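You operate a simulated robot arm through the tools that you are given. There is no shell and no other tool. Be economical: measure what you need, move in short steps, check, and stop when the job is done.

You run a simulated two-armed robot. Do the job below in one go: nothing can be reset, and whatever is moved stays where it is left.

TASK
Pick up the collared tube from the shelf under the small parts bench with one hand, pass it to the other hand and put it on the top of the rear-end stand. Set down upright: collared tube.

Only the result counts: the job must be done as asked and must still hold three seconds after the hand-in. Knocking over, shifting, dropping, spilling or breaking anything else fails it.

THE ROBOT
Two 7-joint arms with two-finger grippers on one trunk, on a base that drives. Base frame: it is fixed to the floor where the robot stands at the start and does not move with it; the origin is under the middle of the robot, x ahead of it, y to its left, z up. Readings come in mm, rad, newtons and seconds.
The left shoulder is at the start at [97, 160, 925], the right one opposite. With the tool pointing down near the work surface each hand reaches from about 100 to 680 mm from the robot's upright axis, wherever it stands, measured 20 degrees to its own side. Places, roughly: top of the rear-end stand [-1400, 400, 900]. Payload 2.45 kg a hand.
The tool frame of a hand sits at the grasp point between the pads (the TCP): z along the fingers, y along the line on which they close. The tips reach 26 mm beyond it. Largest opening 96 mm; the body of the gripper starts 69 mm behind the TCP.
Orientation is told as [roll, pitch, yaw] about the base's x, y, z axes, in that order, counted from this pose: with the fingers straight down and closing along the base's y, the tool's x points along the base's -x, its y along +y and its z along -z.

THE INTERFACE
- The arms move only by the tool drive_tool. It takes "left_steps", "right_steps" or both (then of equal length, played together; a hand with none holds still); each is a list of rows, each a list of 7 numbers: the shift along the tool's x, y, z in mm, then the turn, a rotation vector about the tool's x, y, z in rad, then the closure in counts, from 0 (fully open) to 255 (shut). In form: [[x, y, z, rx, ry, rz, claw], ...]. A call has 1 to 10 rows; each row shifts and turns the commanded pose from where the row before left it, along the tool's axes as they then stand. Rows are played at 5 a second. More than 50 mm and 0.15 rad between two rows, or a gripper value outside its range, and nothing of the call is played. A pose out of reach is approached as far as the arm can. The call stops where the force on the tool passes 40 N (or 10 N more than at its start, if that is more) or the arm is blocked; 0.2 s more then pass. The fingers move at their own pace and stop on an object; they squeeze with about 26 N. The grip force told is the motor's: it shows also when the fingers shut on nothing. Time passes only in rows, and 0.2 s behind the last, so rows that do not move let the fingers close. The reply holds the time, the measured pose of the TCP, the force on the tool along the base axes, the opening and the grip force, in the units named above and with some noise, with the torque about the TCP (base axes, N m) and any sound that the robot's microphone picked up.
- Cameras (640 x 400 px; columns grow to the right, rows downward): "scene" is now at [267.3, -5.9, 1358.7]; the picture's right is [-0.09, -1.00, -0.00], its down [-0.93, 0.09, -0.36] and it looks along [0.36, -0.03, -0.93] (base axes); focal length 266 px, centre (320, 200). "left" rides on the left gripper at [82, -3, -98] in its tool frame; the picture's right is [0.04, 1.00, 0.00], its down [-0.73, 0.03, -0.68] and it looks along [-0.68, 0.03, 0.73] (tool axes); focal length 256 px, centre (320, 200). "right" rides on the right gripper at [82, 3, -98] in its tool frame; the picture's right is [-0.04, 1.00, 0.00], its down [-0.73, -0.03, -0.68] and it looks along [-0.68, -0.03, 0.73] (tool axes); focal length 256 px, centre (320, 200). There is no depth. A picture from a camera that has moved, and an enlarged one, comes with that camera's place and axes in the base frame and with its lens.
- camera(camera): a new picture of that camera. It takes no simulated time.
- slide_trunk(by): slides the trunk up (or, below 0, down) by that many mm; the arms and the scene camera ride with it, the base frame stays. It gives what a move gives, with no picture.
- steer(legs): drives the robot by 1 to 6 legs, each [ahead, left, turn to the left] in mm, mm and rad, along the robot's own axes; the way and the turn of a leg run together, so that a leg with both is an arc; at most 1500 mm and 3.142 rad a leg. The arms and the cameras ride along, it lands a little off, and it stops where it bumps. It gives what a move gives.
- pan_tilt(pan, tilt): turns the head with the scene camera to pan (to the left, within 2.094 rad either way) and tilt (down, from -0.506 to 1.204), counted from straight ahead of the robot. It gives what a move gives.
- enlarge(camera, box): a new picture of the part [left, top, right, bottom] of that camera's present view, enlarged. It takes no simulated time.
- hand_in(): hands the job in; it is judged then, once.

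Work in short steps. Places have to be worked out from the pictures, the camera data and where the tool is seen: move nearer, look again, correct. Check each grasp and each placing, and mend what went wrong. You have 120 turns and 92 pictures in all, those below and enlarged ones among them. Open the grippers and draw the arms clear of the work before you hand the job in, unless the task says otherwise; then end with one line.

The tools are called after ">>>" by a JSON object that holds its "fn" and its "kwargs". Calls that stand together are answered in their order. drive_tool: Moves the arms, as the interface text tells. Its arguments: {"type":"object","properties":{"left_steps":{"type":"array"},"right_steps":{"type":"array"}},"required":[]} The other tools are called the same way: slide_trunk (by) slides the trunk up or down; steer (legs) drives the base; pan_tilt (pan, tilt) turns the head that bears the scene camera; camera (camera) takes a picture; enlarge (camera, box) takes an enlarged picture of a part of a camera's view; hand_in () hands the job in.

At the start:

```text
clock: 0.0
left_eef_pos: [300.1, 90.6, 486.0]
left_ee_rot: [0.001, 0.001, 0.0]
left_ft_force: [-0.8, 0.4, 0.2]
left_ft_torque: [-0.03, -0.01, -0.01]
left_gripper_width: 96.1
left_grasp_force: 0.0
right_eef_pos: [272.6, -153.9, 530.4]
right_ee_rot: [0.0, 0.002, 0.001]
right_ft_force: [1.0, 0.3, 0.2]
right_ft_torque: [0.01, -0.01, -0.02]
right_gripper_width: 95.9
right_grasp_force: 0.2
trunk travel left (down, up): [-100.0, 467.0]
robot x, y, heading: [1.0, -2.8, 0.002]
head pan, tilt: [-0.094, 1.201]
```

scene: 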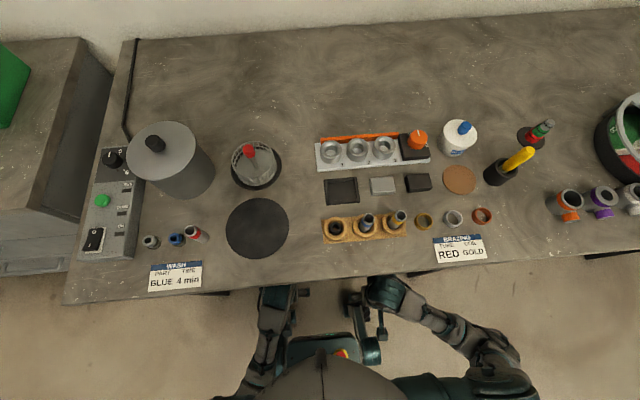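
right: 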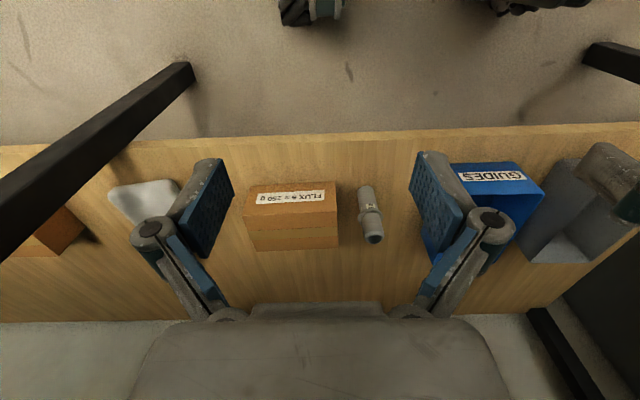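
left: 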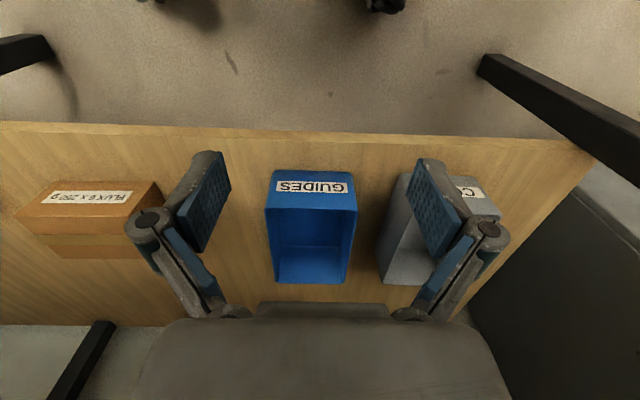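

The right-hand view shows the tube on the shelf between the flux box and the blue GUIDES bin. I'll enlarge it and look at the surroundings.

>>> {"fn": "enlarge", "kwargs": {"camera": "right", "box": [240, 120, 440, 260]}}

>>> {"fn": "pan_tilt", "kwargs": {"pan": 2.09, "tilt": 0.5}}

>>> {"fn": "camera", "kwargs": {"camera": "scene"}}

```text
2.86 times, centred on (340, 190) of right
camera zoom: at [190.6, -150.2, 628.1], right [0.04, 1.0, 0.0], down [0.73, -0.03, 0.68], along [0.68, -0.03, -0.73], focal length 731 px, centre (263, 229)
```

zoom: 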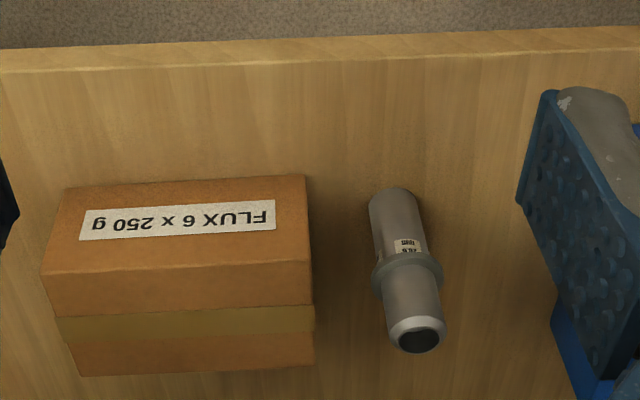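

```text
clock: 2.1
left_eef_pos: [297.2, 89.8, 486.5]
left_ee_rot: [0.001, 0.0, 0.001]
left_ft_force: [-0.7, -0.1, 0.1]
left_ft_torque: [0.0, -0.02, -0.03]
left_gripper_width: 96.1
left_grasp_force: 0.1
right_eef_pos: [271.0, -154.2, 531.6]
right_ee_rot: [0.001, -0.001, -0.001]
right_ft_force: [-0.4, 0.1, 0.1]
right_ft_torque: [0.01, 0.02, 0.0]
right_gripper_width: 96.0
right_grasp_force: 0.0
trunk travel left (down, up): [-100.0, 467.0]
robot x, y, heading: [-2.2, 0.5, 0.003]
head pan, tilt: [2.089, 0.499]
```

```text
87 pictures are left
camera scene: at [166.6, 78.4, 1412.8], right [0.87, 0.49, 0.0], down [0.23, -0.42, -0.88], along [-0.44, 0.76, -0.48], focal length 266 px, centre (320, 200)
```

scene: 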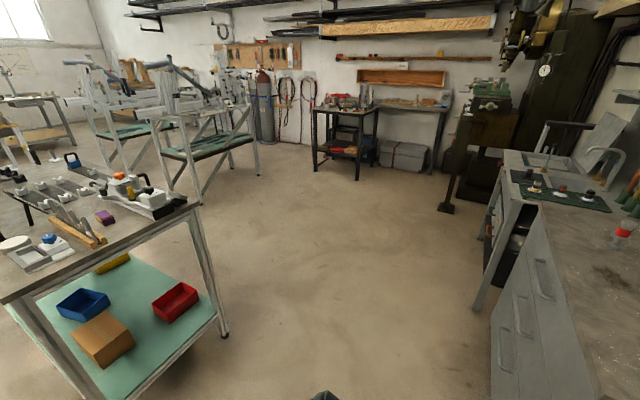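

The tube stands upright. By triangulating with both hand cameras I put the shelf at z≈304 and the tube at about (475, -87), roughly 100 mm tall with a 38 mm collar at z≈358. Before planning further, I'll back off into free space and look toward the stand.

>>> {"fn": "steer", "kwargs": {"legs": [[-300, 0, 0]]}}

>>> {"fn": "pan_tilt", "kwargs": {"pan": 0, "tilt": 0.9}}

>>> {"fn": "camera", "kwargs": {"camera": "scene"}}

>>> {"fn": "camera", "kwargs": {"camera": "right"}}

```text
clock: 4.1
left_eef_pos: [0.2, 89.9, 486.2]
left_ee_rot: [0.0, -0.002, 0.003]
left_ft_force: [-0.3, 0.1, 0.1]
left_ft_torque: [-0.01, 0.01, 0.0]
left_gripper_width: 96.1
left_grasp_force: 0.0
right_eef_pos: [-26.1, -152.7, 530.6]
right_ee_rot: [0.0, -0.002, 0.004]
right_ft_force: [-0.5, -0.4, 0.4]
right_ft_torque: [0.04, 0.01, 0.0]
right_gripper_width: 95.9
right_grasp_force: 0.0
trunk travel left (down, up): [-100.0, 467.0]
robot x, y, heading: [-302.3, 0.9, 0.005]
head pan, tilt: [2.089, 0.499]
```

```text
clock: 6.1
left_eef_pos: [-0.6, 89.8, 487.2]
left_ee_rot: [0.002, -0.004, 0.003]
left_ft_force: [-0.2, -0.3, 0.0]
left_ft_torque: [-0.03, 0.02, 0.04]
left_gripper_width: 96.0
left_grasp_force: 0.1
right_eef_pos: [-27.7, -154.3, 531.8]
right_ee_rot: [0.0, -0.003, 0.003]
right_ft_force: [-0.1, 0.4, -0.2]
right_ft_torque: [-0.02, 0.03, 0.02]
right_gripper_width: 96.2
right_grasp_force: 0.0
trunk travel left (down, up): [-100.0, 467.0]
robot x, y, heading: [-300.5, -2.5, 0.006]
head pan, tilt: [0.0, 0.901]
```

```text
86 pictures are left
camera scene: at [-11.7, -0.2, 1378.4], right [0.0, -1.0, 0.0], down [-0.79, 0.0, -0.62], along [0.62, 0.0, -0.79], focal length 266 px, centre (320, 200)
```

scene: 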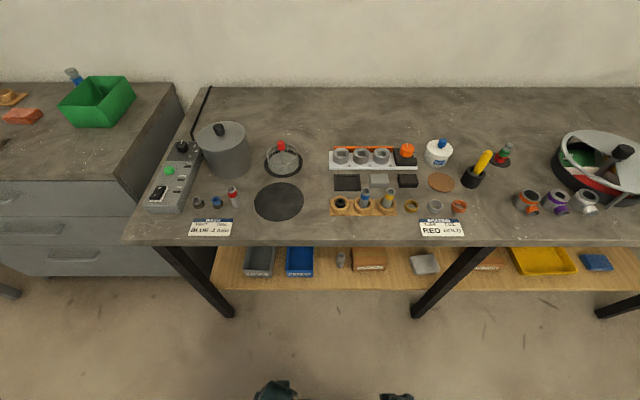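

```text
85 pictures are left
camera right: at [-110.6, -150.0, 629.5], right [0.04, 1.0, 0.0], down [0.73, -0.03, 0.68], along [0.68, -0.02, -0.73], focal length 256 px, centre (320, 200)
```

right: 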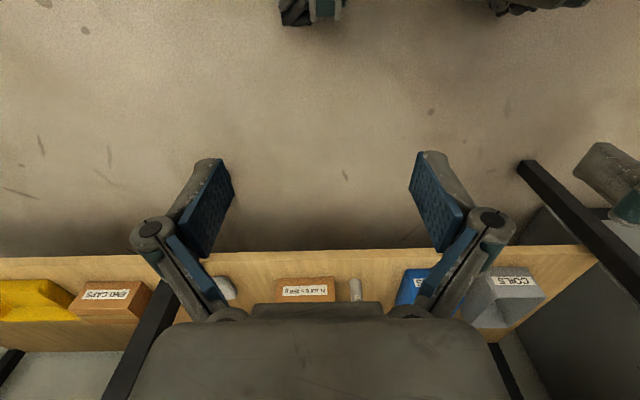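

Bench edge is at about x=324 and z≈760, so the hand should come in horizontally. I'll move the right hand forward in free space, pitch it toward horizontal, and see how the arm behaves.

>>> {"fn": "drive_tool", "kwargs": {"right_steps": [[-40, 0, 0, 0, 0, 0, 0], [-40, 0, 0, 0, 0, 0, 0], [-40, 0, 0, 0, 0, 0, 0], [-40, 0, 0, 0, 0, 0, 0], [-40, 0, 0, 0, 0, 0, 0]]}}

>>> {"fn": "drive_tool", "kwargs": {"right_steps": [[0, 0, 0, 0, 0, 0.15, 0], [0, 0, 0, 0, 0, 0.15, 0], [0, 0, 0, 0, 0, 0.15, 0], [0, 0, 0, 0, 0, 0.15, 0], [0, 0, 0, 0, 0, 0.15, 0], [0, 0, 0, 0, 0, 0.15, 0], [0, 0, 0, 0, 0, 0.15, 0], [0, 0, 0, 0, 0, 0.15, 0], [0, 0, 0, 0, 0, 0.15, 0], [0, 0, 0, 0, 0, 0.15, 0]]}}

```text
clock: 7.3
left_eef_pos: [-1.5, 90.1, 486.7]
left_ee_rot: [0.0, -0.003, 0.003]
left_ft_force: [-0.9, -0.3, 0.1]
left_ft_torque: [-0.02, -0.01, 0.03]
left_gripper_width: 95.8
left_grasp_force: 0.0
right_eef_pos: [173.7, -153.2, 533.9]
right_ee_rot: [0.002, -0.005, 0.005]
right_ft_force: [-0.9, 0.2, 0.0]
right_ft_torque: [0.0, 0.03, -0.01]
right_gripper_width: 96.0
right_grasp_force: 0.1
trunk travel left (down, up): [-100.0, 467.0]
robot x, y, heading: [-296.0, -1.2, 0.001]
head pan, tilt: [0.0, 0.901]
```

```text
clock: 9.5
left_eef_pos: [-1.2, 91.3, 487.6]
left_ee_rot: [-0.001, -0.004, 0.003]
left_ft_force: [0.2, 0.4, -0.4]
left_ft_torque: [0.0, -0.01, 0.06]
left_gripper_width: 96.2
left_grasp_force: 0.0
right_eef_pos: [172.1, -153.2, 532.2]
right_ee_rot: [0.003, 0.001, -1.501]
right_ft_force: [-0.3, -0.4, 0.8]
right_ft_torque: [0.01, 0.03, -0.01]
right_gripper_width: 95.8
right_grasp_force: 0.1
trunk travel left (down, up): [-100.0, 467.0]
robot x, y, heading: [-298.7, -0.4, 0.004]
head pan, tilt: [0.0, 0.901]
```

The wrist turned freely, so I'll complete the half turn.

>>> {"fn": "drive_tool", "kwargs": {"right_steps": [[0, 0, 0, 0, 0, 0.15, 0], [0, 0, 0, 0, 0, 0.15, 0], [0, 0, 0, 0, 0, 0.15, 0], [0, 0, 0, 0, 0, 0.15, 0], [0, 0, 0, 0, 0, 0.15, 0], [0, 0, 0, 0, 0, 0.15, 0], [0, 0, 0, 0, 0, 0.15, 0], [0, 0, 0, 0, 0, 0.15, 0], [0, 0, 0, 0, 0, 0.15, 0], [0, 0, 0, 0, 0, 0.15, 0]]}}

>>> {"fn": "drive_tool", "kwargs": {"right_steps": [[0, 0, 0, 0, 0, 0.14, 0], [0, 0, 0, 0, 0.15, 0, 0], [0, 0, 0, 0, 0.15, 0, 0], [0, 0, 0, 0, 0.15, 0, 0], [0, 0, 0, 0, 0.15, 0, 0], [0, 0, 0, 0, 0.15, 0, 0], [0, 0, 0, 0, 0.15, 0, 0]]}}

```text
clock: 11.7
left_eef_pos: [-1.6, 91.2, 486.4]
left_ee_rot: [-0.002, -0.003, 0.004]
left_ft_force: [0.4, 0.1, -0.5]
left_ft_torque: [-0.02, -0.01, -0.03]
left_gripper_width: 96.1
left_grasp_force: 0.2
right_eef_pos: [183.3, -158.8, 498.2]
right_ee_rot: [0.003, 0.0, -2.997]
right_ft_force: [-0.6, 0.1, -0.7]
right_ft_torque: [0.0, 0.0, -0.02]
right_gripper_width: 96.0
right_grasp_force: 0.1
right hand out of reach, approached as far as the arm can: row 6, 7, 8
trunk travel left (down, up): [-100.0, 467.0]
robot x, y, heading: [-301.2, -0.5, 0.005]
head pan, tilt: [0.0, 0.901]
```

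```text
clock: 13.2
left_eef_pos: [0.1, 87.9, 488.3]
left_ee_rot: [0.006, -0.002, 0.003]
left_ft_force: [-0.8, 0.8, 0.3]
left_ft_torque: [0.02, -0.03, 0.0]
left_gripper_width: 95.9
left_grasp_force: 0.1
right_eef_pos: [265.6, -176.0, 583.9]
right_ee_rot: [0.058, 0.969, -3.095]
right_ft_force: [0.1, 1.6, 0.0]
right_ft_torque: [0.0, 0.03, 0.0]
right_gripper_width: 96.0
right_grasp_force: 0.1
trunk travel left (down, up): [-100.0, 467.0]
robot x, y, heading: [-296.4, -0.7, 0.003]
head pan, tilt: [0.0, 0.901]
stopped in row 7 (right hand): the arm was blocked; the commanded pose is now the measured one
```

The hand is pitched forward by about 0.97 rad, but the arm reports blocked. I'll look before moving on.

>>> {"fn": "camera", "kwargs": {"camera": "scene"}}

>>> {"fn": "camera", "kwargs": {"camera": "right"}}

>>> {"fn": "camera", "kwargs": {"camera": "left"}}

```text
84 pictures are left
camera scene: at [-3.7, -4.9, 1377.5], right [0.0, -1.0, 0.0], down [-0.79, 0.0, -0.61], along [0.61, 0.01, -0.79], focal length 266 px, centre (320, 200)
```

scene: 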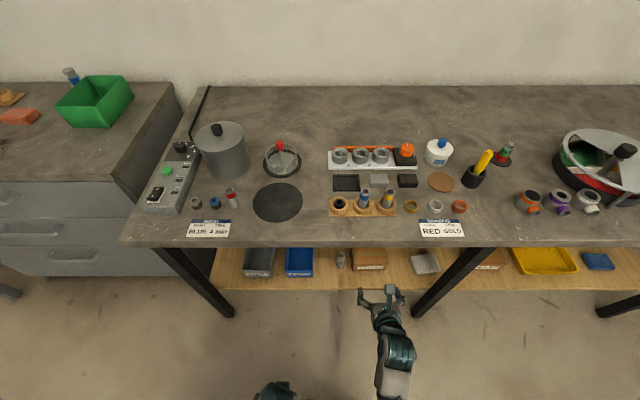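

```text
83 pictures are left
camera right: at [230.1, -174.1, 707.1], right [-0.02, -1.0, 0.0], down [-0.97, 0.02, -0.22], along [0.22, 0.0, -0.98], focal length 256 px, centre (320, 200)
```

right: 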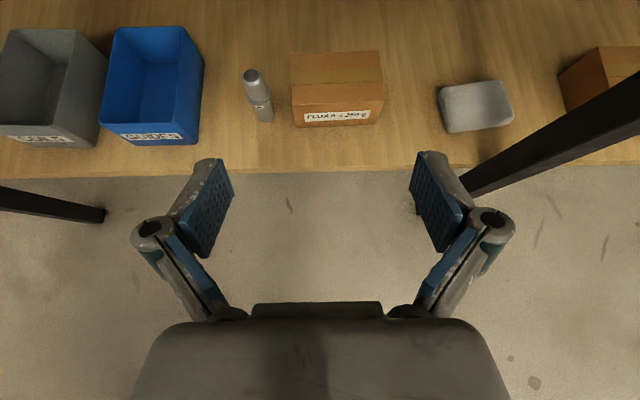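

```text
82 pictures are left
camera left: at [-82.7, 85.7, 586.1], right [-0.04, 1.0, 0.0], down [0.73, 0.03, 0.68], along [0.68, 0.03, -0.73], focal length 256 px, centre (320, 200)
```

left: 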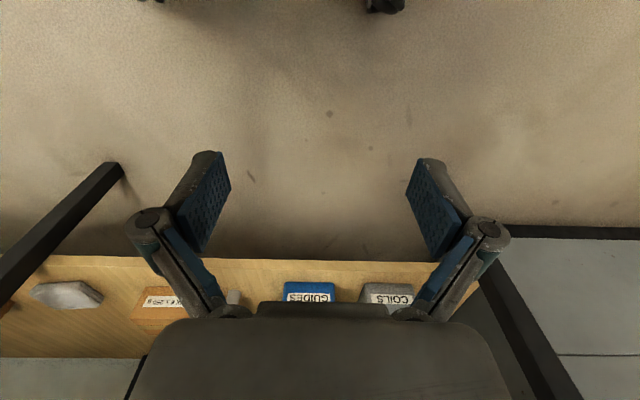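

Nothing is touched; it looks like a joint-limit hiccup. I'll try pitching further from the present pose.

>>> {"fn": "drive_tool", "kwargs": {"right_steps": [[0, 0, -15, 0, 0.1, 0, 0], [0, 0, -15, 0, 0.1, 0, 0], [0, 0, -15, 0, 0.1, 0, 0], [0, 0, -15, 0, 0.1, 0, 0], [0, 0, -15, 0, 0.1, 0, 0]]}}

```text
clock: 13.9
left_eef_pos: [-1.6, 87.6, 486.7]
left_ee_rot: [0.007, -0.001, 0.001]
left_ft_force: [-0.2, -0.3, 0.4]
left_ft_torque: [-0.01, -0.02, 0.02]
left_gripper_width: 96.2
left_grasp_force: 0.1
right_eef_pos: [287.9, -185.6, 681.6]
right_ee_rot: [0.318, 1.371, -2.835]
right_ft_force: [0.0, -0.3, -0.1]
right_ft_torque: [-0.03, -0.04, 0.0]
right_gripper_width: 95.9
right_grasp_force: 0.0
trunk travel left (down, up): [-100.0, 467.0]
robot x, y, heading: [-302.9, 0.4, 0.004]
head pan, tilt: [0.0, 0.901]
stopped in row 3 (right hand): the arm was blocked; the commanded pose is now the measured one
```

The pitch is now near horizontal but z has risen to 682. I'll test moving straight down, and square up the small yaw and roll afterwards.

>>> {"fn": "drive_tool", "kwargs": {"right_steps": [[-20, 0, -10, 0, 0, 0, 0], [-20, 0, -10, 0, 0, 0, 0], [-20, 0, -10, 0, 0, 0, 0], [-20, 0, -10, 0, 0, 0, 0], [-20, 0, -10, 0, 0, 0, 0], [-20, 0, 0, 0, 0, 0, 0]]}}

```text
clock: 14.7
left_eef_pos: [-3.3, 88.2, 489.3]
left_ee_rot: [0.002, -0.008, 0.001]
left_ft_force: [-0.6, -0.6, -0.2]
left_ft_torque: [0.01, -0.09, 0.01]
left_gripper_width: 95.7
left_grasp_force: 0.0
right_eef_pos: [287.6, -194.1, 718.5]
right_ee_rot: [1.566, 1.473, -1.59]
right_ft_force: [-0.6, -0.1, -0.4]
right_ft_torque: [-0.02, -0.01, -0.03]
right_gripper_width: 96.0
right_grasp_force: 0.0
trunk travel left (down, up): [-100.0, 467.0]
robot x, y, heading: [-294.8, 0.2, 0.006]
head pan, tilt: [0.0, 0.901]
stopped in row 4 (right hand): the arm was blocked; the commanded pose is now the measured one
```

That posture is at a wrist limit (the turn ran out at about 2.4 rad). I'll go back to pointing down and unwind, then try the half-turn in the other direction.

>>> {"fn": "drive_tool", "kwargs": {"right_steps": [[0, 0, 0, 0, -0.15, 0, 0], [0, 0, 0, 0, -0.15, 0, 0], [0, 0, 0, 0, -0.15, 0, 0], [0, 0, 0, 0, -0.15, 0, 0], [0, 0, 0, 0, -0.15, 0, 0], [0, 0, 0, 0, -0.15, 0, 0], [0, 0, 0, 0, -0.15, 0, 0], [0, 0, 0, 0, -0.15, 0, 0], [0, 0, 0, 0, -0.15, 0, 0]]}}

>>> {"fn": "drive_tool", "kwargs": {"right_steps": [[0, 0, 0, 0, 0, -0.15, 0], [0, 0, 0, 0, 0, -0.15, 0], [0, 0, 0, 0, 0, -0.15, 0], [0, 0, 0, 0, 0, -0.15, 0], [0, 0, 0, 0, 0, -0.15, 0], [0, 0, 0, 0, 0, -0.15, 0], [0, 0, 0, 0, 0, -0.15, 0], [0, 0, 0, 0, 0, -0.15, 0], [0, 0, 0, 0, 0, -0.15, 0], [0, 0, 0, 0, 0, -0.15, 0]]}}

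>>> {"fn": "drive_tool", "kwargs": {"right_steps": [[0, 0, 0, 0, 0, -0.15, 0], [0, 0, 0, 0, 0, -0.15, 0], [0, 0, 0, 0, 0, -0.15, 0], [0, 0, 0, 0, 0, -0.15, 0], [0, 0, 0, 0, 0, -0.15, 0], [0, 0, 0, 0, 0, -0.15, 0], [0, 0, 0, 0, 0, -0.15, 0], [0, 0, 0, 0, 0, -0.15, 0], [0, 0, 0, 0, 0, -0.15, 0], [0, 0, 0, 0, 0, -0.15, 0]]}}

```text
clock: 16.6
left_eef_pos: [-6.7, 89.2, 492.6]
left_ee_rot: [-0.002, -0.018, 0.003]
left_ft_force: [0.9, 0.2, 0.6]
left_ft_torque: [0.0, 0.03, -0.02]
left_gripper_width: 96.2
left_grasp_force: 0.0
right_eef_pos: [308.1, -192.9, 704.9]
right_ee_rot: [0.101, 0.343, -3.125]
right_ft_force: [-15.5, -1.8, 31.6]
right_ft_torque: [0.67, -3.51, 0.22]
right_gripper_width: 96.0
right_grasp_force: 0.0
right hand out of reach, approached as far as the arm can: row 8, 9
trunk travel left (down, up): [-100.0, 467.0]
robot x, y, heading: [-303.5, -3.7, -0.004]
head pan, tilt: [0.0, 0.901]
stopped in row 9 (right hand): the force on the tool passed its limit at 72 N (the readings are from after the stop); the commanded pose is now the measured one
```

```text
clock: 17.0
left_eef_pos: [-8.0, 88.9, 492.2]
left_ee_rot: [0.0, -0.017, 0.003]
left_ft_force: [0.8, 0.3, -0.1]
left_ft_torque: [0.0, -0.02, 0.0]
left_gripper_width: 95.8
left_grasp_force: 0.1
right_eef_pos: [309.5, -198.9, 705.2]
right_ee_rot: [0.132, 0.343, -3.058]
right_ft_force: [-5.8, -2.6, 16.6]
right_ft_torque: [0.42, -1.38, -0.05]
right_gripper_width: 95.9
right_grasp_force: 0.2
trunk travel left (down, up): [-100.0, 467.0]
robot x, y, heading: [-301.1, -4.5, 0.003]
head pan, tilt: [0.0, 0.901]
stopped in row 1 (right hand): the force on the tool passed its limit at 52 N (the readings are from after the stop); the commanded pose is now the measured one
```

```text
clock: 17.4
left_eef_pos: [-8.6, 88.1, 492.1]
left_ee_rot: [0.0, -0.02, 0.002]
left_ft_force: [-0.1, 0.4, 0.1]
left_ft_torque: [-0.03, -0.03, 0.0]
left_gripper_width: 96.0
left_grasp_force: 0.0
right_eef_pos: [303.6, -202.7, 708.0]
right_ee_rot: [0.176, 0.328, -2.935]
right_ft_force: [-15.9, -4.2, 9.9]
right_ft_torque: [1.03, -2.13, -0.3]
right_gripper_width: 96.0
right_grasp_force: 0.0
trunk travel left (down, up): [-100.0, 467.0]
robot x, y, heading: [-298.0, 0.6, -0.001]
head pan, tilt: [0.0, 0.901]
stopped in row 2 (right hand): the force on the tool passed its limit at 42 N (the readings are from after the stop); the commanded pose is now the measured one
```

The gripper has touched the bench edge, so I'll drive straight back to clear it.

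>>> {"fn": "steer", "kwargs": {"legs": [[-250, 0, 0]]}}

>>> {"fn": "camera", "kwargs": {"camera": "scene"}}

```text
clock: 18.3
left_eef_pos: [-30.3, 89.7, 494.7]
left_ee_rot: [0.002, -0.025, 0.002]
left_ft_force: [-0.1, 0.0, 0.3]
left_ft_torque: [0.01, -0.01, -0.01]
left_gripper_width: 96.0
left_grasp_force: 0.1
right_eef_pos: [284.7, -200.7, 712.2]
right_ee_rot: [0.18, 0.336, -2.922]
right_ft_force: [0.8, 0.2, -0.2]
right_ft_torque: [0.0, 0.02, -0.01]
right_gripper_width: 96.0
right_grasp_force: 0.0
trunk travel left (down, up): [-100.0, 467.0]
robot x, y, heading: [-315.1, -1.6, -0.002]
head pan, tilt: [0.0, 0.901]
stopped in leg 1: the force on the tool passed its limit at 42 N (the readings are from after the stop); the commanded pose is now the measured one
```

```text
81 pictures are left
camera scene: at [-29.2, -1.0, 1378.3], right [0.0, -1.0, 0.0], down [-0.79, 0.0, -0.62], along [0.62, 0.0, -0.79], focal length 266 px, centre (320, 200)
```

scene: 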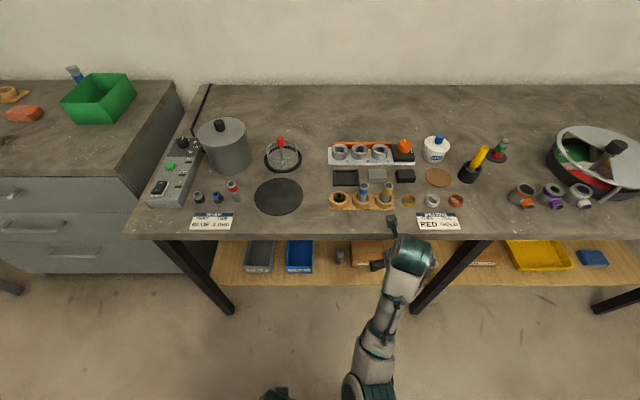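

Nothing on the bench moved and the contact force is gone, so I'll continue backing.

>>> {"fn": "steer", "kwargs": {"legs": [[-250, 0, 0]]}}

>>> {"fn": "drive_tool", "kwargs": {"right_steps": [[0, 0, 0, 0, 0, -0.15, 0], [0, 0, 0, 0, 0, -0.15, 0], [0, 0, 0, 0, 0, -0.15, 0], [0, 0, 0, 0, 0, -0.15, 0], [0, 0, 0, 0, 0, -0.15, 0], [0, 0, 0, 0, 0, -0.15, 0], [0, 0, 0, 0, 0, -0.15, 0], [0, 0, 0, 0, 0, -0.15, 0], [0, 0, 0, 0, 0, -0.15, 0], [0, 0, 0, 0, 0, -0.15, 0]]}}

```text
clock: 20.0
left_eef_pos: [-247.5, 89.2, 496.1]
left_ee_rot: [-0.004, -0.03, -0.005]
left_ft_force: [0.3, 0.6, 0.4]
left_ft_torque: [-0.02, 0.01, -0.02]
left_gripper_width: 96.2
left_grasp_force: 0.0
right_eef_pos: [63.2, -200.4, 716.8]
right_ee_rot: [0.186, 0.342, -2.929]
right_ft_force: [-0.1, 0.6, 0.2]
right_ft_torque: [-0.03, 0.0, -0.02]
right_gripper_width: 96.1
right_grasp_force: 0.1
trunk travel left (down, up): [-100.0, 467.0]
robot x, y, heading: [-536.0, -4.3, -0.007]
head pan, tilt: [0.0, 0.901]
stopped in leg 1: the robot was blocked; the commanded pose is now the measured one
```

```text
clock: 22.2
left_eef_pos: [-247.6, 87.6, 495.0]
left_ee_rot: [-0.002, -0.03, -0.009]
left_ft_force: [-0.6, 0.8, 0.4]
left_ft_torque: [0.03, 0.03, 0.0]
left_gripper_width: 95.8
left_grasp_force: 0.0
right_eef_pos: [68.1, -203.3, 711.4]
right_ee_rot: [0.36, -0.15, -1.489]
right_ft_force: [-1.0, -0.7, 0.1]
right_ft_torque: [0.02, 0.0, -0.05]
right_gripper_width: 96.1
right_grasp_force: 0.1
right hand out of reach, approached as far as the arm can: row 1
trunk travel left (down, up): [-100.0, 467.0]
robot x, y, heading: [-531.9, 2.0, -0.011]
head pan, tilt: [0.0, 0.901]
```

The base was blocked at x≈-536, maybe by something behind. I'll continue unwinding and look both ways.

>>> {"fn": "drive_tool", "kwargs": {"right_steps": [[0, 0, 0, 0, 0, -0.15, 0], [0, 0, 0, 0, 0, -0.15, 0], [0, 0, 0, 0, 0, -0.15, 0], [0, 0, 0, 0, 0, -0.15, 0], [0, 0, 0, 0, 0, -0.15, 0], [0, 0, 0, 0, 0, -0.15, 0], [0, 0, 0, 0, 0, -0.15, 0], [0, 0, 0, 0, 0, -0.15, 0], [0, 0, 0, 0, 0, -0.15, 0], [0, 0, 0, 0, 0, -0.14, 0]]}}

>>> {"fn": "pan_tilt", "kwargs": {"pan": 2.09, "tilt": 0.8}}

>>> {"fn": "camera", "kwargs": {"camera": "scene"}}

>>> {"fn": "pan_tilt", "kwargs": {"pan": -2.09, "tilt": 0.8}}

>>> {"fn": "camera", "kwargs": {"camera": "scene"}}

```text
clock: 24.4
left_eef_pos: [-248.1, 88.2, 495.8]
left_ee_rot: [0.001, -0.028, -0.008]
left_ft_force: [0.0, -0.2, 0.6]
left_ft_torque: [-0.03, -0.03, 0.01]
left_gripper_width: 96.0
left_grasp_force: 0.0
right_eef_pos: [68.0, -204.3, 710.9]
right_ee_rot: [-0.129, -0.366, 0.053]
right_ft_force: [0.1, 0.0, -0.2]
right_ft_torque: [-0.02, 0.0, 0.04]
right_gripper_width: 96.0
right_grasp_force: 0.2
trunk travel left (down, up): [-100.0, 467.0]
robot x, y, heading: [-531.0, 2.2, -0.009]
head pan, tilt: [0.0, 0.901]
```

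```text
clock: 26.4
left_eef_pos: [-247.8, 88.7, 496.5]
left_ee_rot: [-0.001, -0.029, -0.009]
left_ft_force: [0.1, 0.0, -0.6]
left_ft_torque: [0.01, 0.0, 0.0]
left_gripper_width: 95.8
left_grasp_force: 0.0
right_eef_pos: [68.3, -204.1, 711.4]
right_ee_rot: [-0.126, -0.367, 0.05]
right_ft_force: [0.2, 0.4, 0.7]
right_ft_torque: [0.0, 0.0, 0.06]
right_gripper_width: 96.1
right_grasp_force: 0.0
trunk travel left (down, up): [-100.0, 467.0]
robot x, y, heading: [-530.5, -0.6, -0.007]
head pan, tilt: [2.089, 0.799]
```

```text
80 pictures are left
camera scene: at [-358.0, 68.2, 1386.5], right [0.87, 0.49, 0.0], down [0.35, -0.63, -0.7], along [-0.34, 0.61, -0.72], focal length 266 px, centre (320, 200)
```

scene: 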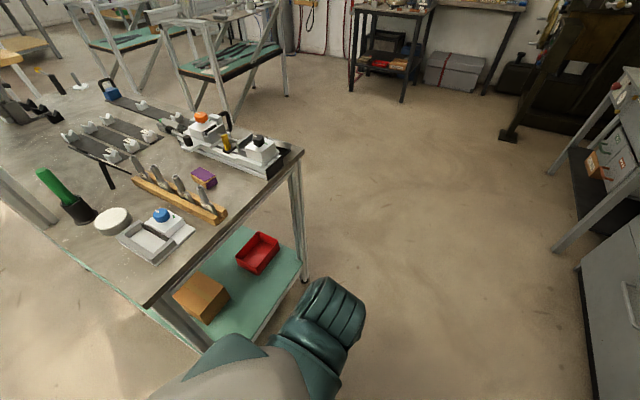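

```text
clock: 29.8
left_eef_pos: [-248.2, 87.5, 497.0]
left_ee_rot: [0.001, -0.031, -0.008]
left_ft_force: [-0.1, -0.4, -0.6]
left_ft_torque: [0.0, -0.02, -0.02]
left_gripper_width: 96.2
left_grasp_force: 0.1
right_eef_pos: [68.7, -205.2, 710.9]
right_ee_rot: [-0.127, -0.366, 0.05]
right_ft_force: [0.6, -0.4, -0.2]
right_ft_torque: [-0.02, 0.0, 0.0]
right_gripper_width: 96.0
right_grasp_force: 0.1
trunk travel left (down, up): [-100.0, 467.0]
robot x, y, heading: [-529.3, -2.9, -0.008]
head pan, tilt: [-2.089, 0.799]
```

```text
79 pictures are left
camera scene: at [-359.1, -72.2, 1386.6], right [-0.87, 0.5, 0.0], down [0.36, 0.62, -0.7], along [-0.35, -0.6, -0.72], focal length 266 px, centre (320, 200)
```

scene: 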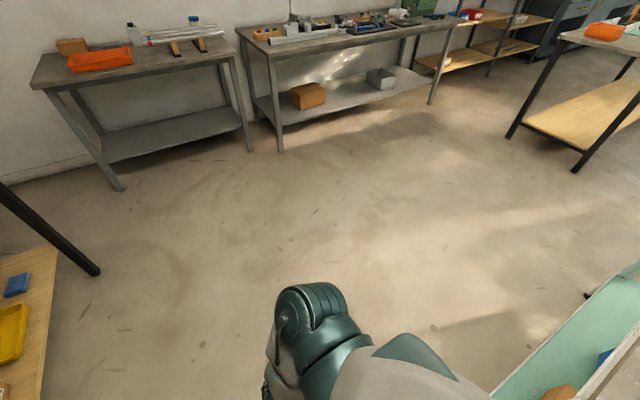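

The long table behind (front edge x≈-740, y≈90–640) contains the stated stand location, so it should be the rear-end stand. I'll use the natural wrist orientation and pitch the right hand to about 0.4 rad below horizontal, then lower it.

>>> {"fn": "drive_tool", "kwargs": {"right_steps": [[0, 0, 20, 0, -0.1, 0, 0], [0, 0, 20, 0, -0.1, 0, 0], [0, 0, 20, 0, -0.1, 0, 0], [0, 0, 20, 0, -0.1, 0, 0], [20, 0, 0, 0, -0.1, 0, 0], [20, 0, 0, 0, -0.1, 0, 0], [20, 0, 0, 0, -0.1, 0, 0], [20, 0, 0, 0, -0.1, 0, 0]]}}

>>> {"fn": "pan_tilt", "kwargs": {"pan": 0, "tilt": 0.95}}

>>> {"fn": "camera", "kwargs": {"camera": "scene"}}

```text
clock: 31.6
left_eef_pos: [-248.6, 87.5, 495.8]
left_ee_rot: [0.002, -0.031, -0.009]
left_ft_force: [-1.0, 0.6, 0.3]
left_ft_torque: [0.01, -0.03, 0.0]
left_gripper_width: 95.9
left_grasp_force: 0.1
right_eef_pos: [58.8, -220.5, 579.4]
right_ee_rot: [-0.295, -1.154, 0.274]
right_ft_force: [0.4, 0.4, 0.4]
right_ft_torque: [0.01, 0.03, 0.0]
right_gripper_width: 95.9
right_grasp_force: 0.0
trunk travel left (down, up): [-100.0, 467.0]
robot x, y, heading: [-529.3, 1.1, -0.007]
head pan, tilt: [-2.089, 0.799]
```

```text
clock: 33.6
left_eef_pos: [-247.8, 86.4, 495.9]
left_ee_rot: [0.001, -0.029, -0.009]
left_ft_force: [0.8, 0.0, -1.2]
left_ft_torque: [0.06, -0.04, -0.01]
left_gripper_width: 96.0
left_grasp_force: 0.1
right_eef_pos: [58.8, -220.3, 580.8]
right_ee_rot: [-0.294, -1.153, 0.277]
right_ft_force: [0.1, -0.6, -0.4]
right_ft_torque: [0.03, 0.0, -0.03]
right_gripper_width: 96.0
right_grasp_force: 0.0
trunk travel left (down, up): [-100.0, 467.0]
robot x, y, heading: [-535.1, -4.7, -0.007]
head pan, tilt: [0.0, 0.949]
```

```text
78 pictures are left
camera scene: at [-247.0, -3.4, 1374.7], right [-0.01, -1.0, 0.0], down [-0.82, 0.01, -0.58], along [0.58, 0.0, -0.82], focal length 266 px, centre (320, 200)
```

scene: 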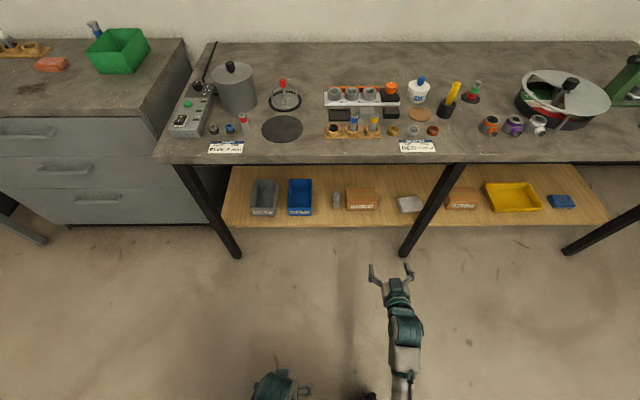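

The hand is tilted 23° below horizontal with a slight roll. I'll level the roll, lower the hand in front of the shelf, and shift it to y≈-87 while pulling back a little.

>>> {"fn": "drive_tool", "kwargs": {"right_steps": [[0, 0, 0, 0, 0, 0.129, 0], [30, 16, 0, 0, 0, 0, 0], [30, 16, 0, 0, 0, 0, 0], [30, 16, 0, 0, 0, 0, 0], [30, 16, 0, 0, 0, 0, 0], [30, 17, 0, 0, 0, 0, 0], [30, 17, 0, 0, 0, 0, 0], [30, 17, 0, 0, 0, 0, 0]]}}

>>> {"fn": "camera", "kwargs": {"camera": "right"}}

>>> {"fn": "camera", "kwargs": {"camera": "scene"}}

```text
clock: 35.6
left_eef_pos: [-249.1, 87.5, 498.1]
left_ee_rot: [0.005, -0.032, -0.008]
left_ft_force: [-0.8, 0.1, -0.4]
left_ft_torque: [-0.01, -0.05, 0.02]
left_gripper_width: 96.1
left_grasp_force: 0.0
right_eef_pos: [-6.3, -153.8, 393.8]
right_ee_rot: [-0.276, -1.19, 0.232]
right_ft_force: [-0.1, -0.2, -0.2]
right_ft_torque: [-0.01, 0.02, -0.02]
right_gripper_width: 95.8
right_grasp_force: 0.1
right hand out of reach, approached as far as the arm can: row 8
trunk travel left (down, up): [-100.0, 467.0]
robot x, y, heading: [-533.9, -0.6, -0.004]
head pan, tilt: [0.0, 0.949]
stopped in row 8 (right hand): the arm was blocked; the commanded pose is now the measured one
```

```text
77 pictures are left
camera right: at [-127.3, -151.7, 352.6], right [0.04, 1.0, -0.06], down [-0.37, 0.07, 0.93], along [0.93, -0.01, 0.37], focal length 256 px, centre (320, 200)
```

right: 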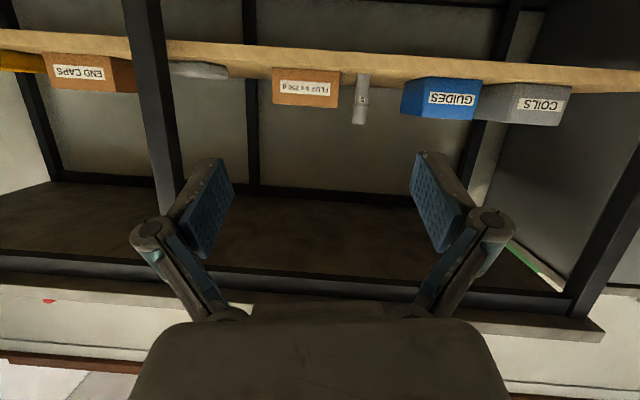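

```text
76 pictures are left
camera scene: at [-246.7, -9.2, 1375.6], right [-0.01, -1.0, -0.01], down [-0.82, 0.01, -0.58], along [0.58, 0.0, -0.82], focal length 266 px, centre (320, 200)
```

scene: 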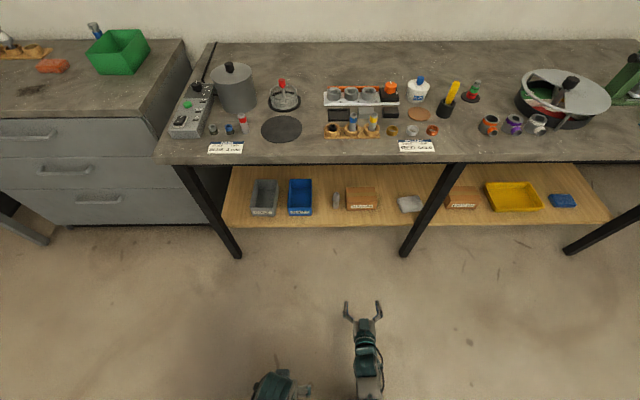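

The arm ran out of travel there, so I'll lower the trunk 100 mm for comfort and re-position the hand relative to the robot.

>>> {"fn": "slide_trunk", "kwargs": {"by": -98}}

>>> {"fn": "drive_tool", "kwargs": {"right_steps": [[-20, 0, 0, 0, 0, 0.06, 0], [-20, 10, 0, 0, 0, 0, 0], [-10, 10, 0, 0, 0, 0, 0], [0, 10, 0, 0, 0, 0, 0]]}}

```text
clock: 36.9
left_eef_pos: [-249.8, 86.6, 405.0]
left_ee_rot: [0.007, -0.045, -0.008]
left_ft_force: [-0.3, -0.3, 0.4]
left_ft_torque: [0.01, -0.02, -0.01]
left_gripper_width: 96.1
left_grasp_force: 0.3
right_eef_pos: [-11.9, -159.8, 299.9]
right_ee_rot: [-0.315, -1.193, 0.269]
right_ft_force: [0.5, -0.6, -0.4]
right_ft_torque: [0.01, 0.01, -0.03]
right_gripper_width: 96.1
right_grasp_force: 0.0
trunk travel left (down, up): [-2.0, 565.0]
robot x, y, heading: [-532.9, 0.3, -0.007]
head pan, tilt: [0.0, 0.949]
```

```text
clock: 38.1
left_eef_pos: [-250.9, 88.2, 400.8]
left_ee_rot: [0.004, -0.034, -0.008]
left_ft_force: [0.0, -0.2, 0.1]
left_ft_torque: [-0.05, 0.02, 0.03]
left_gripper_width: 95.9
left_grasp_force: 0.1
right_eef_pos: [-0.9, -151.9, 321.9]
right_ee_rot: [-0.384, -1.16, 0.353]
right_ft_force: [-0.5, -0.5, -0.8]
right_ft_torque: [0.02, -0.04, -0.04]
right_gripper_width: 96.1
right_grasp_force: 0.0
trunk travel left (down, up): [-2.0, 565.0]
robot x, y, heading: [-532.1, -0.7, -0.012]
head pan, tilt: [0.0, 0.949]
stopped in row 4 (right hand): the arm was blocked; the commanded pose is now the measured one
```

The inward move is blocked by a joint limit, so I'll extend the hand forward a bit and retry levelling. Lateral alignment can come from the base.

>>> {"fn": "drive_tool", "kwargs": {"right_steps": [[-10, 0, 30, 0, 0, 0, 0], [-10, 0, 30, 0, 0, 0, 0], [0, 0, 0, 0, 0, 0.08, 0], [0, 0, 0, 0, 0, 0.08, 0]]}}

>>> {"fn": "camera", "kwargs": {"camera": "right"}}

```text
clock: 39.1
left_eef_pos: [-251.0, 87.8, 401.1]
left_ee_rot: [-0.002, -0.036, -0.008]
left_ft_force: [0.3, 0.6, 0.0]
left_ft_torque: [0.03, 0.01, -0.01]
left_gripper_width: 96.0
left_grasp_force: 0.1
right_eef_pos: [61.8, -149.6, 321.3]
right_ee_rot: [0.012, -1.194, -0.074]
right_ft_force: [0.1, 0.2, 0.3]
right_ft_torque: [0.02, 0.01, 0.01]
right_gripper_width: 96.2
right_grasp_force: 0.0
trunk travel left (down, up): [-2.0, 565.0]
robot x, y, heading: [-535.9, 6.3, -0.008]
head pan, tilt: [0.0, 0.949]
```

```text
75 pictures are left
camera right: at [-59.6, -138.2, 280.6], right [0.08, 1.0, 0.04], down [-0.36, -0.01, 0.93], along [0.93, -0.09, 0.36], focal length 256 px, centre (320, 200)
```

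right: 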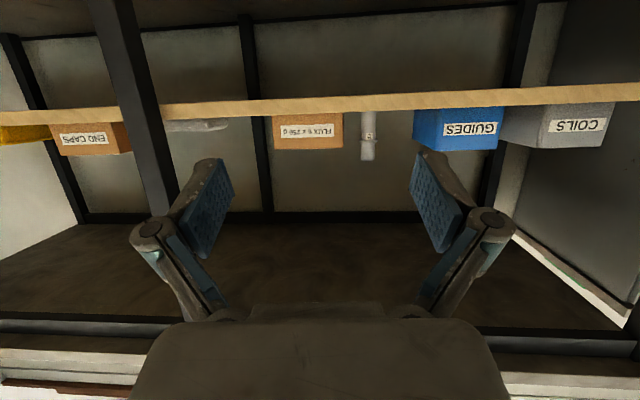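

The wrist is level and free now. I'll raise the hand a bit, then drive forward and strafe left so it sits in front of the tube.

>>> {"fn": "drive_tool", "kwargs": {"right_steps": [[-20, 0, 0, 0, 0, 0, 0], [-15, 0, 0, 0, 0, -0.03, 0]]}}

>>> {"fn": "steer", "kwargs": {"legs": [[230, 60, 0]]}}

>>> {"fn": "camera", "kwargs": {"camera": "right"}}

```text
clock: 39.7
left_eef_pos: [-250.9, 88.8, 400.7]
left_ee_rot: [0.0, -0.036, -0.011]
left_ft_force: [0.3, 0.1, -0.2]
left_ft_torque: [-0.02, 0.01, -0.03]
left_gripper_width: 96.0
left_grasp_force: 0.1
right_eef_pos: [75.3, -150.8, 354.0]
right_ee_rot: [-0.066, -1.192, 0.01]
right_ft_force: [0.2, -0.2, 0.1]
right_ft_torque: [-0.02, 0.0, 0.03]
right_gripper_width: 96.2
right_grasp_force: 0.0
trunk travel left (down, up): [-2.0, 565.0]
robot x, y, heading: [-531.5, -3.8, -0.004]
head pan, tilt: [0.0, 0.949]
```

```text
clock: 41.5
left_eef_pos: [-22.4, 145.4, 400.4]
left_ee_rot: [0.002, -0.036, -0.005]
left_ft_force: [0.6, -0.1, 0.1]
left_ft_torque: [0.02, 0.01, 0.04]
left_gripper_width: 95.9
left_grasp_force: 0.0
right_eef_pos: [304.1, -92.6, 352.1]
right_ee_rot: [-0.064, -1.192, 0.01]
right_ft_force: [-0.1, 0.6, -0.7]
right_ft_torque: [0.01, 0.0, 0.0]
right_gripper_width: 95.9
right_grasp_force: 0.1
trunk travel left (down, up): [-2.0, 565.0]
robot x, y, heading: [-305.1, 57.9, -0.004]
head pan, tilt: [0.0, 0.949]
```

```text
74 pictures are left
camera right: at [181.5, -83.7, 312.8], right [0.06, 1.0, 0.01], down [-0.36, 0.01, 0.93], along [0.93, -0.06, 0.36], focal length 256 px, centre (320, 200)
```

right: 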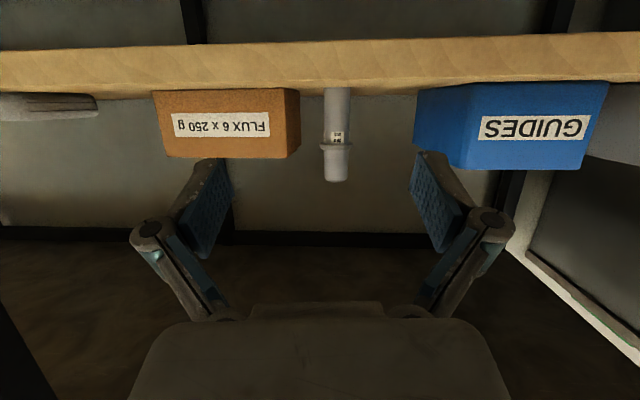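

The tube axis is at y≈-84, x≈477, the collar spans z≈355–364, the top is ≈402, and the flux box edge is at y≈-120. I need a narrow opening and a hand offset toward +y. I'll set ~50 mm, drive closer, and look.

>>> {"fn": "drive_tool", "kwargs": {"right_steps": [[0, 7, 0, 0, 0, 0, 122], [0, 7, 0, 0, 0, 0, 122], [0, 0, 0, 0, 0, 0, 122]]}}

>>> {"fn": "steer", "kwargs": {"legs": [[70, 0, 0]]}}

>>> {"fn": "camera", "kwargs": {"camera": "right"}}

```text
clock: 42.2
left_eef_pos: [-24.0, 146.0, 401.1]
left_ee_rot: [-0.002, -0.038, -0.006]
left_ft_force: [0.3, 0.4, -0.9]
left_ft_torque: [-0.05, 0.01, -0.03]
left_gripper_width: 96.4
left_grasp_force: 0.1
right_eef_pos: [302.5, -78.7, 355.2]
right_ee_rot: [-0.073, -1.196, 0.02]
right_ft_force: [-0.4, -0.7, -0.4]
right_ft_torque: [0.03, 0.02, 0.04]
right_gripper_width: 49.8
right_grasp_force: 0.0
trunk travel left (down, up): [-2.0, 565.0]
robot x, y, heading: [-301.0, 56.2, -0.004]
head pan, tilt: [0.0, 0.949]
```

```text
clock: 43.2
left_eef_pos: [44.7, 147.3, 400.8]
left_ee_rot: [-0.001, -0.04, -0.005]
left_ft_force: [0.1, 0.3, -0.5]
left_ft_torque: [0.02, 0.0, -0.01]
left_gripper_width: 96.1
left_grasp_force: 0.1
right_eef_pos: [372.1, -78.2, 354.7]
right_ee_rot: [-0.072, -1.195, 0.018]
right_ft_force: [-0.2, 0.4, -0.4]
right_ft_torque: [-0.03, 0.0, -0.01]
right_gripper_width: 50.3
right_grasp_force: 0.0
trunk travel left (down, up): [-2.0, 565.0]
robot x, y, heading: [-235.5, 55.6, -0.005]
head pan, tilt: [0.0, 0.949]
```

```text
73 pictures are left
camera right: at [249.3, -69.5, 314.2], right [0.06, 1.0, 0.01], down [-0.36, 0.01, 0.93], along [0.93, -0.06, 0.36], focal length 256 px, centre (320, 200)
```

right: 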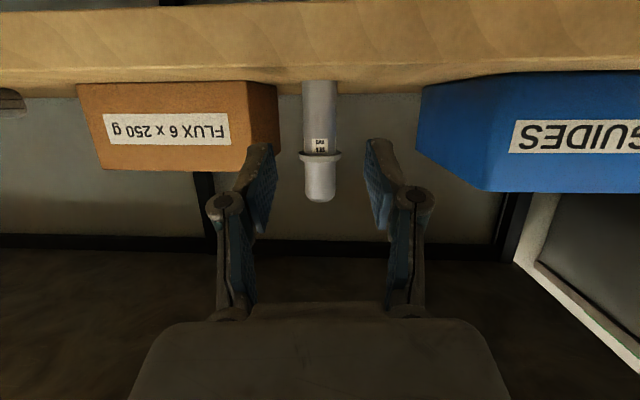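

Re-measured: the flux box side is at y≈-136, so there's enough room. The tube axis is at y≈-83. I'll lower to z≈335, shift to y≈-83, and drive 60 mm forward.

>>> {"fn": "drive_tool", "kwargs": {"right_steps": [[9, -2, 4, 0, 0, 0, 122], [9, -2, 4, 0, 0, 0, 122]]}}

>>> {"fn": "steer", "kwargs": {"legs": [[60, 0, 0]]}}

>>> {"fn": "camera", "kwargs": {"camera": "right"}}

```text
clock: 43.9
left_eef_pos: [43.3, 146.6, 403.1]
left_ee_rot: [0.0, -0.041, -0.006]
left_ft_force: [0.7, 0.1, -0.1]
left_ft_torque: [-0.01, -0.03, -0.01]
left_gripper_width: 96.1
left_grasp_force: 0.1
right_eef_pos: [370.5, -82.0, 337.8]
right_ee_rot: [-0.074, -1.198, 0.02]
right_ft_force: [-0.1, -0.1, 0.2]
right_ft_torque: [-0.01, -0.01, -0.01]
right_gripper_width: 49.9
right_grasp_force: 0.1
trunk travel left (down, up): [-2.0, 565.0]
robot x, y, heading: [-230.7, 56.2, -0.009]
head pan, tilt: [0.0, 0.949]
```

```text
clock: 44.8
left_eef_pos: [104.0, 145.6, 401.7]
left_ee_rot: [0.001, -0.04, -0.007]
left_ft_force: [-0.2, 0.0, 0.5]
left_ft_torque: [0.0, -0.02, 0.04]
left_gripper_width: 95.9
left_grasp_force: 0.0
right_eef_pos: [432.2, -81.4, 337.8]
right_ee_rot: [-0.071, -1.199, 0.018]
right_ft_force: [0.0, 0.4, 0.3]
right_ft_torque: [0.0, 0.02, 0.03]
right_gripper_width: 50.1
right_grasp_force: 0.0
trunk travel left (down, up): [-2.0, 565.0]
robot x, y, heading: [-175.4, 54.0, -0.004]
head pan, tilt: [0.0, 0.949]
```

```text
72 pictures are left
camera right: at [309.7, -74.3, 297.2], right [0.06, 1.0, 0.01], down [-0.37, 0.01, 0.93], along [0.93, -0.06, 0.37], focal length 256 px, centre (320, 200)
```

right: 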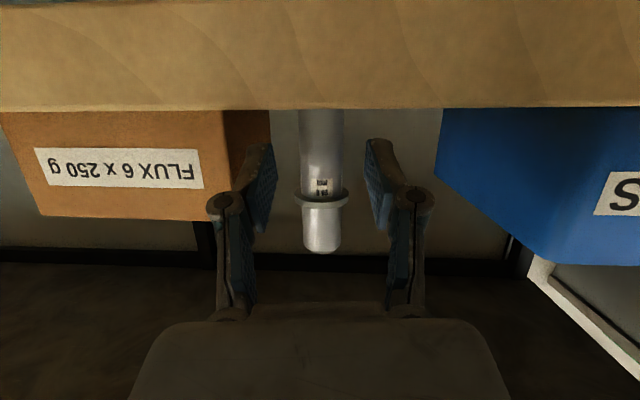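

Aligned: the tube lies mid-way between the fingers, below the collar. I'll drive the last ~36 mm.

>>> {"fn": "steer", "kwargs": {"legs": [[36, 0, 0]]}}

>>> {"fn": "camera", "kwargs": {"camera": "right"}}

```text
clock: 45.7
left_eef_pos: [137.6, 146.8, 401.7]
left_ee_rot: [-0.001, -0.046, -0.005]
left_ft_force: [1.2, 0.1, -0.9]
left_ft_torque: [0.01, -0.02, -0.03]
left_gripper_width: 96.1
left_grasp_force: 0.2
right_eef_pos: [466.1, -83.4, 339.2]
right_ee_rot: [-0.075, -1.202, 0.019]
right_ft_force: [-0.2, -0.6, -0.1]
right_ft_torque: [-0.01, -0.03, 0.02]
right_gripper_width: 50.0
right_grasp_force: 0.1
trunk travel left (down, up): [-2.0, 565.0]
robot x, y, heading: [-137.4, 57.0, -0.009]
head pan, tilt: [0.0, 0.949]
```

```text
71 pictures are left
camera right: at [344.4, -74.3, 299.0], right [0.06, 1.0, 0.01], down [-0.37, 0.01, 0.93], along [0.93, -0.06, 0.37], focal length 256 px, centre (320, 200)
```

right: 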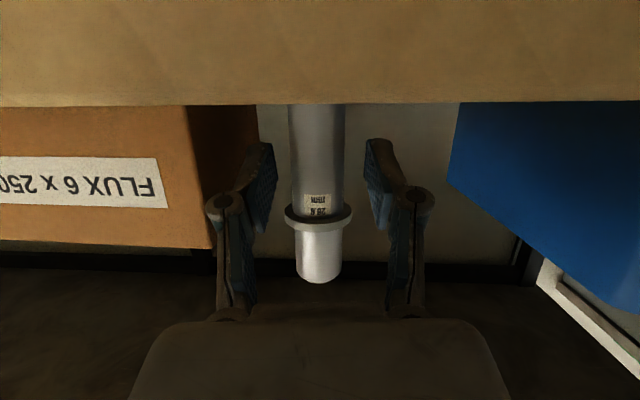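

The tube axis lies about 12 mm beyond the TCP, within the pads and below the collar. Closing.

>>> {"fn": "drive_tool", "kwargs": {"right_steps": [[0, 0, 0, 0, 0, 0, 180], [0, 0, 0, 0, 0, 0, 255], [0, 0, 0, 0, 0, 0, 255], [0, 0, 0, 0, 0, 0, 255]]}}

>>> {"fn": "camera", "kwargs": {"camera": "right"}}

```text
clock: 46.7
left_eef_pos: [135.9, 146.5, 403.8]
left_ee_rot: [0.0, -0.05, -0.004]
left_ft_force: [1.0, -0.1, 0.8]
left_ft_torque: [0.01, 0.02, -0.01]
left_gripper_width: 96.0
left_grasp_force: 0.0
right_eef_pos: [465.0, -82.7, 343.2]
right_ee_rot: [-0.073, -1.206, 0.02]
right_ft_force: [-0.7, 0.4, 2.3]
right_ft_torque: [0.09, -0.01, 0.02]
right_gripper_width: 27.6
right_grasp_force: 25.8
trunk travel left (down, up): [-2.0, 565.0]
robot x, y, heading: [-137.7, 55.9, -0.003]
head pan, tilt: [0.0, 0.949]
```

```text
70 pictures are left
camera right: at [343.4, -74.2, 301.5], right [0.06, 1.0, 0.01], down [-0.37, 0.01, 0.93], along [0.93, -0.06, 0.37], focal length 256 px, centre (320, 200)
```

right: 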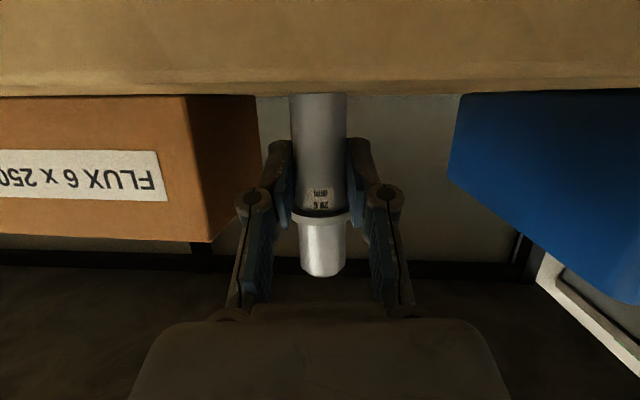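

Gripped at 27.6 mm with 26 N. I'll lift 25 mm straight up and verify.

>>> {"fn": "drive_tool", "kwargs": {"right_steps": [[-7, 0, -3, 0, 0, 0, 255], [-8, 0, -3, 0, 0, 0, 255], [-8, 0, -3, 0, 0, 0, 255]]}}

>>> {"fn": "camera", "kwargs": {"camera": "right"}}

```text
clock: 47.5
left_eef_pos: [137.6, 146.4, 404.0]
left_ee_rot: [0.0, -0.049, -0.005]
left_ft_force: [-0.4, 0.4, -0.3]
left_ft_torque: [0.0, 0.0, 0.01]
left_gripper_width: 96.0
left_grasp_force: 0.0
right_eef_pos: [464.8, -81.9, 367.0]
right_ee_rot: [-0.073, -1.207, 0.017]
right_ft_force: [0.1, 0.6, -0.7]
right_ft_torque: [0.02, 0.04, -0.03]
right_gripper_width: 27.5
right_grasp_force: 25.4
trunk travel left (down, up): [-2.0, 565.0]
robot x, y, heading: [-140.4, 58.8, -0.006]
head pan, tilt: [0.0, 0.949]
```

```text
69 pictures are left
camera right: at [343.6, -73.5, 325.6], right [0.06, 1.0, 0.01], down [-0.37, 0.01, 0.93], along [0.93, -0.06, 0.37], focal length 256 px, centre (320, 200)
```

right: 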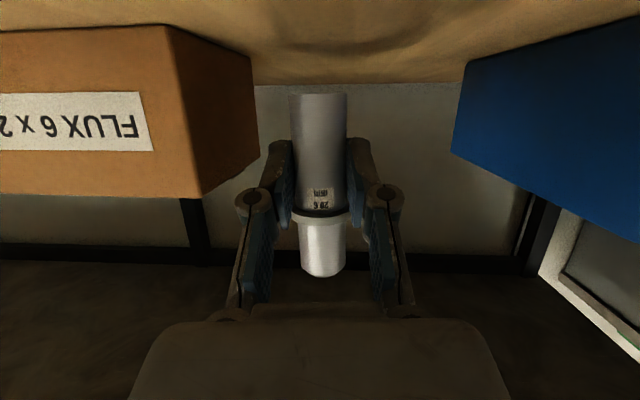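

The tube is lifted clear and still upright in the grip. I'll back out from under the bench.

>>> {"fn": "steer", "kwargs": {"legs": [[-230, 0, 0]]}}

>>> {"fn": "camera", "kwargs": {"camera": "scene"}}

```text
clock: 49.2
left_eef_pos: [-98.8, 148.9, 403.9]
left_ee_rot: [0.0, -0.052, -0.003]
left_ft_force: [0.7, -0.2, 0.0]
left_ft_torque: [0.0, -0.01, 0.0]
left_gripper_width: 95.9
left_grasp_force: 0.1
right_eef_pos: [231.1, -79.5, 367.1]
right_ee_rot: [-0.073, -1.206, 0.023]
right_ft_force: [0.9, -0.9, -1.0]
right_ft_torque: [0.0, 0.0, -0.01]
right_gripper_width: 27.4
right_grasp_force: 26.2
trunk travel left (down, up): [-2.0, 565.0]
robot x, y, heading: [-370.4, 58.1, -0.002]
head pan, tilt: [0.0, 0.949]
```

```text
68 pictures are left
camera scene: at [37.4, 56.6, 1237.7], right [0.0, -1.0, 0.0], down [-0.82, 0.0, -0.58], along [0.58, 0.0, -0.82], focal length 266 px, centre (320, 200)
```

scene: 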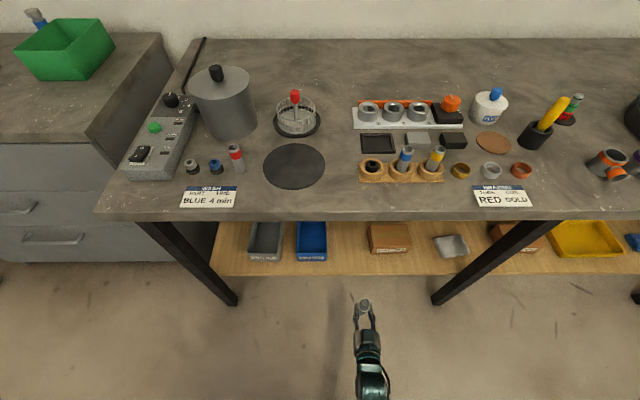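

Tube is clear of the bench. Now I'll raise the right hand and bring it inward, to get a comfortable handover place for the left hand.

>>> {"fn": "drive_tool", "kwargs": {"right_steps": [[-14, 0, -5.5, 0, 0, 0, 255], [-14, 0, -5.5, 0, 0, 0, 255], [-14, 0, -5.5, 0, 0, 0, 255], [-14, 0, -5.5, 0, 0, 0, 255], [-14, 0, -5.5, 0, 0, 0, 255], [-14, 8, -5.5, 0, 0, 0, 255], [-14, 8, -5.5, 0, 0, 0, 255], [-14, 8, -5.5, 0, 0, 0, 255], [-14, 8, -5.5, 0, 0, 0, 255], [-14, 8, -5.5, 0, 0, 0, 255]]}}

```text
clock: 51.4
left_eef_pos: [-99.3, 149.1, 406.3]
left_ee_rot: [-0.001, -0.053, -0.002]
left_ft_force: [-0.6, -1.0, -0.1]
left_ft_torque: [-0.01, 0.03, -0.03]
left_gripper_width: 95.9
left_grasp_force: 0.1
right_eef_pos: [228.9, -50.6, 511.3]
right_ee_rot: [-0.245, -1.201, 0.191]
right_ft_force: [0.2, -0.2, -0.2]
right_ft_torque: [0.02, 0.03, 0.03]
right_gripper_width: 27.2
right_grasp_force: 25.8
trunk travel left (down, up): [-2.0, 565.0]
robot x, y, heading: [-371.9, 56.5, -0.001]
head pan, tilt: [0.0, 0.949]
```

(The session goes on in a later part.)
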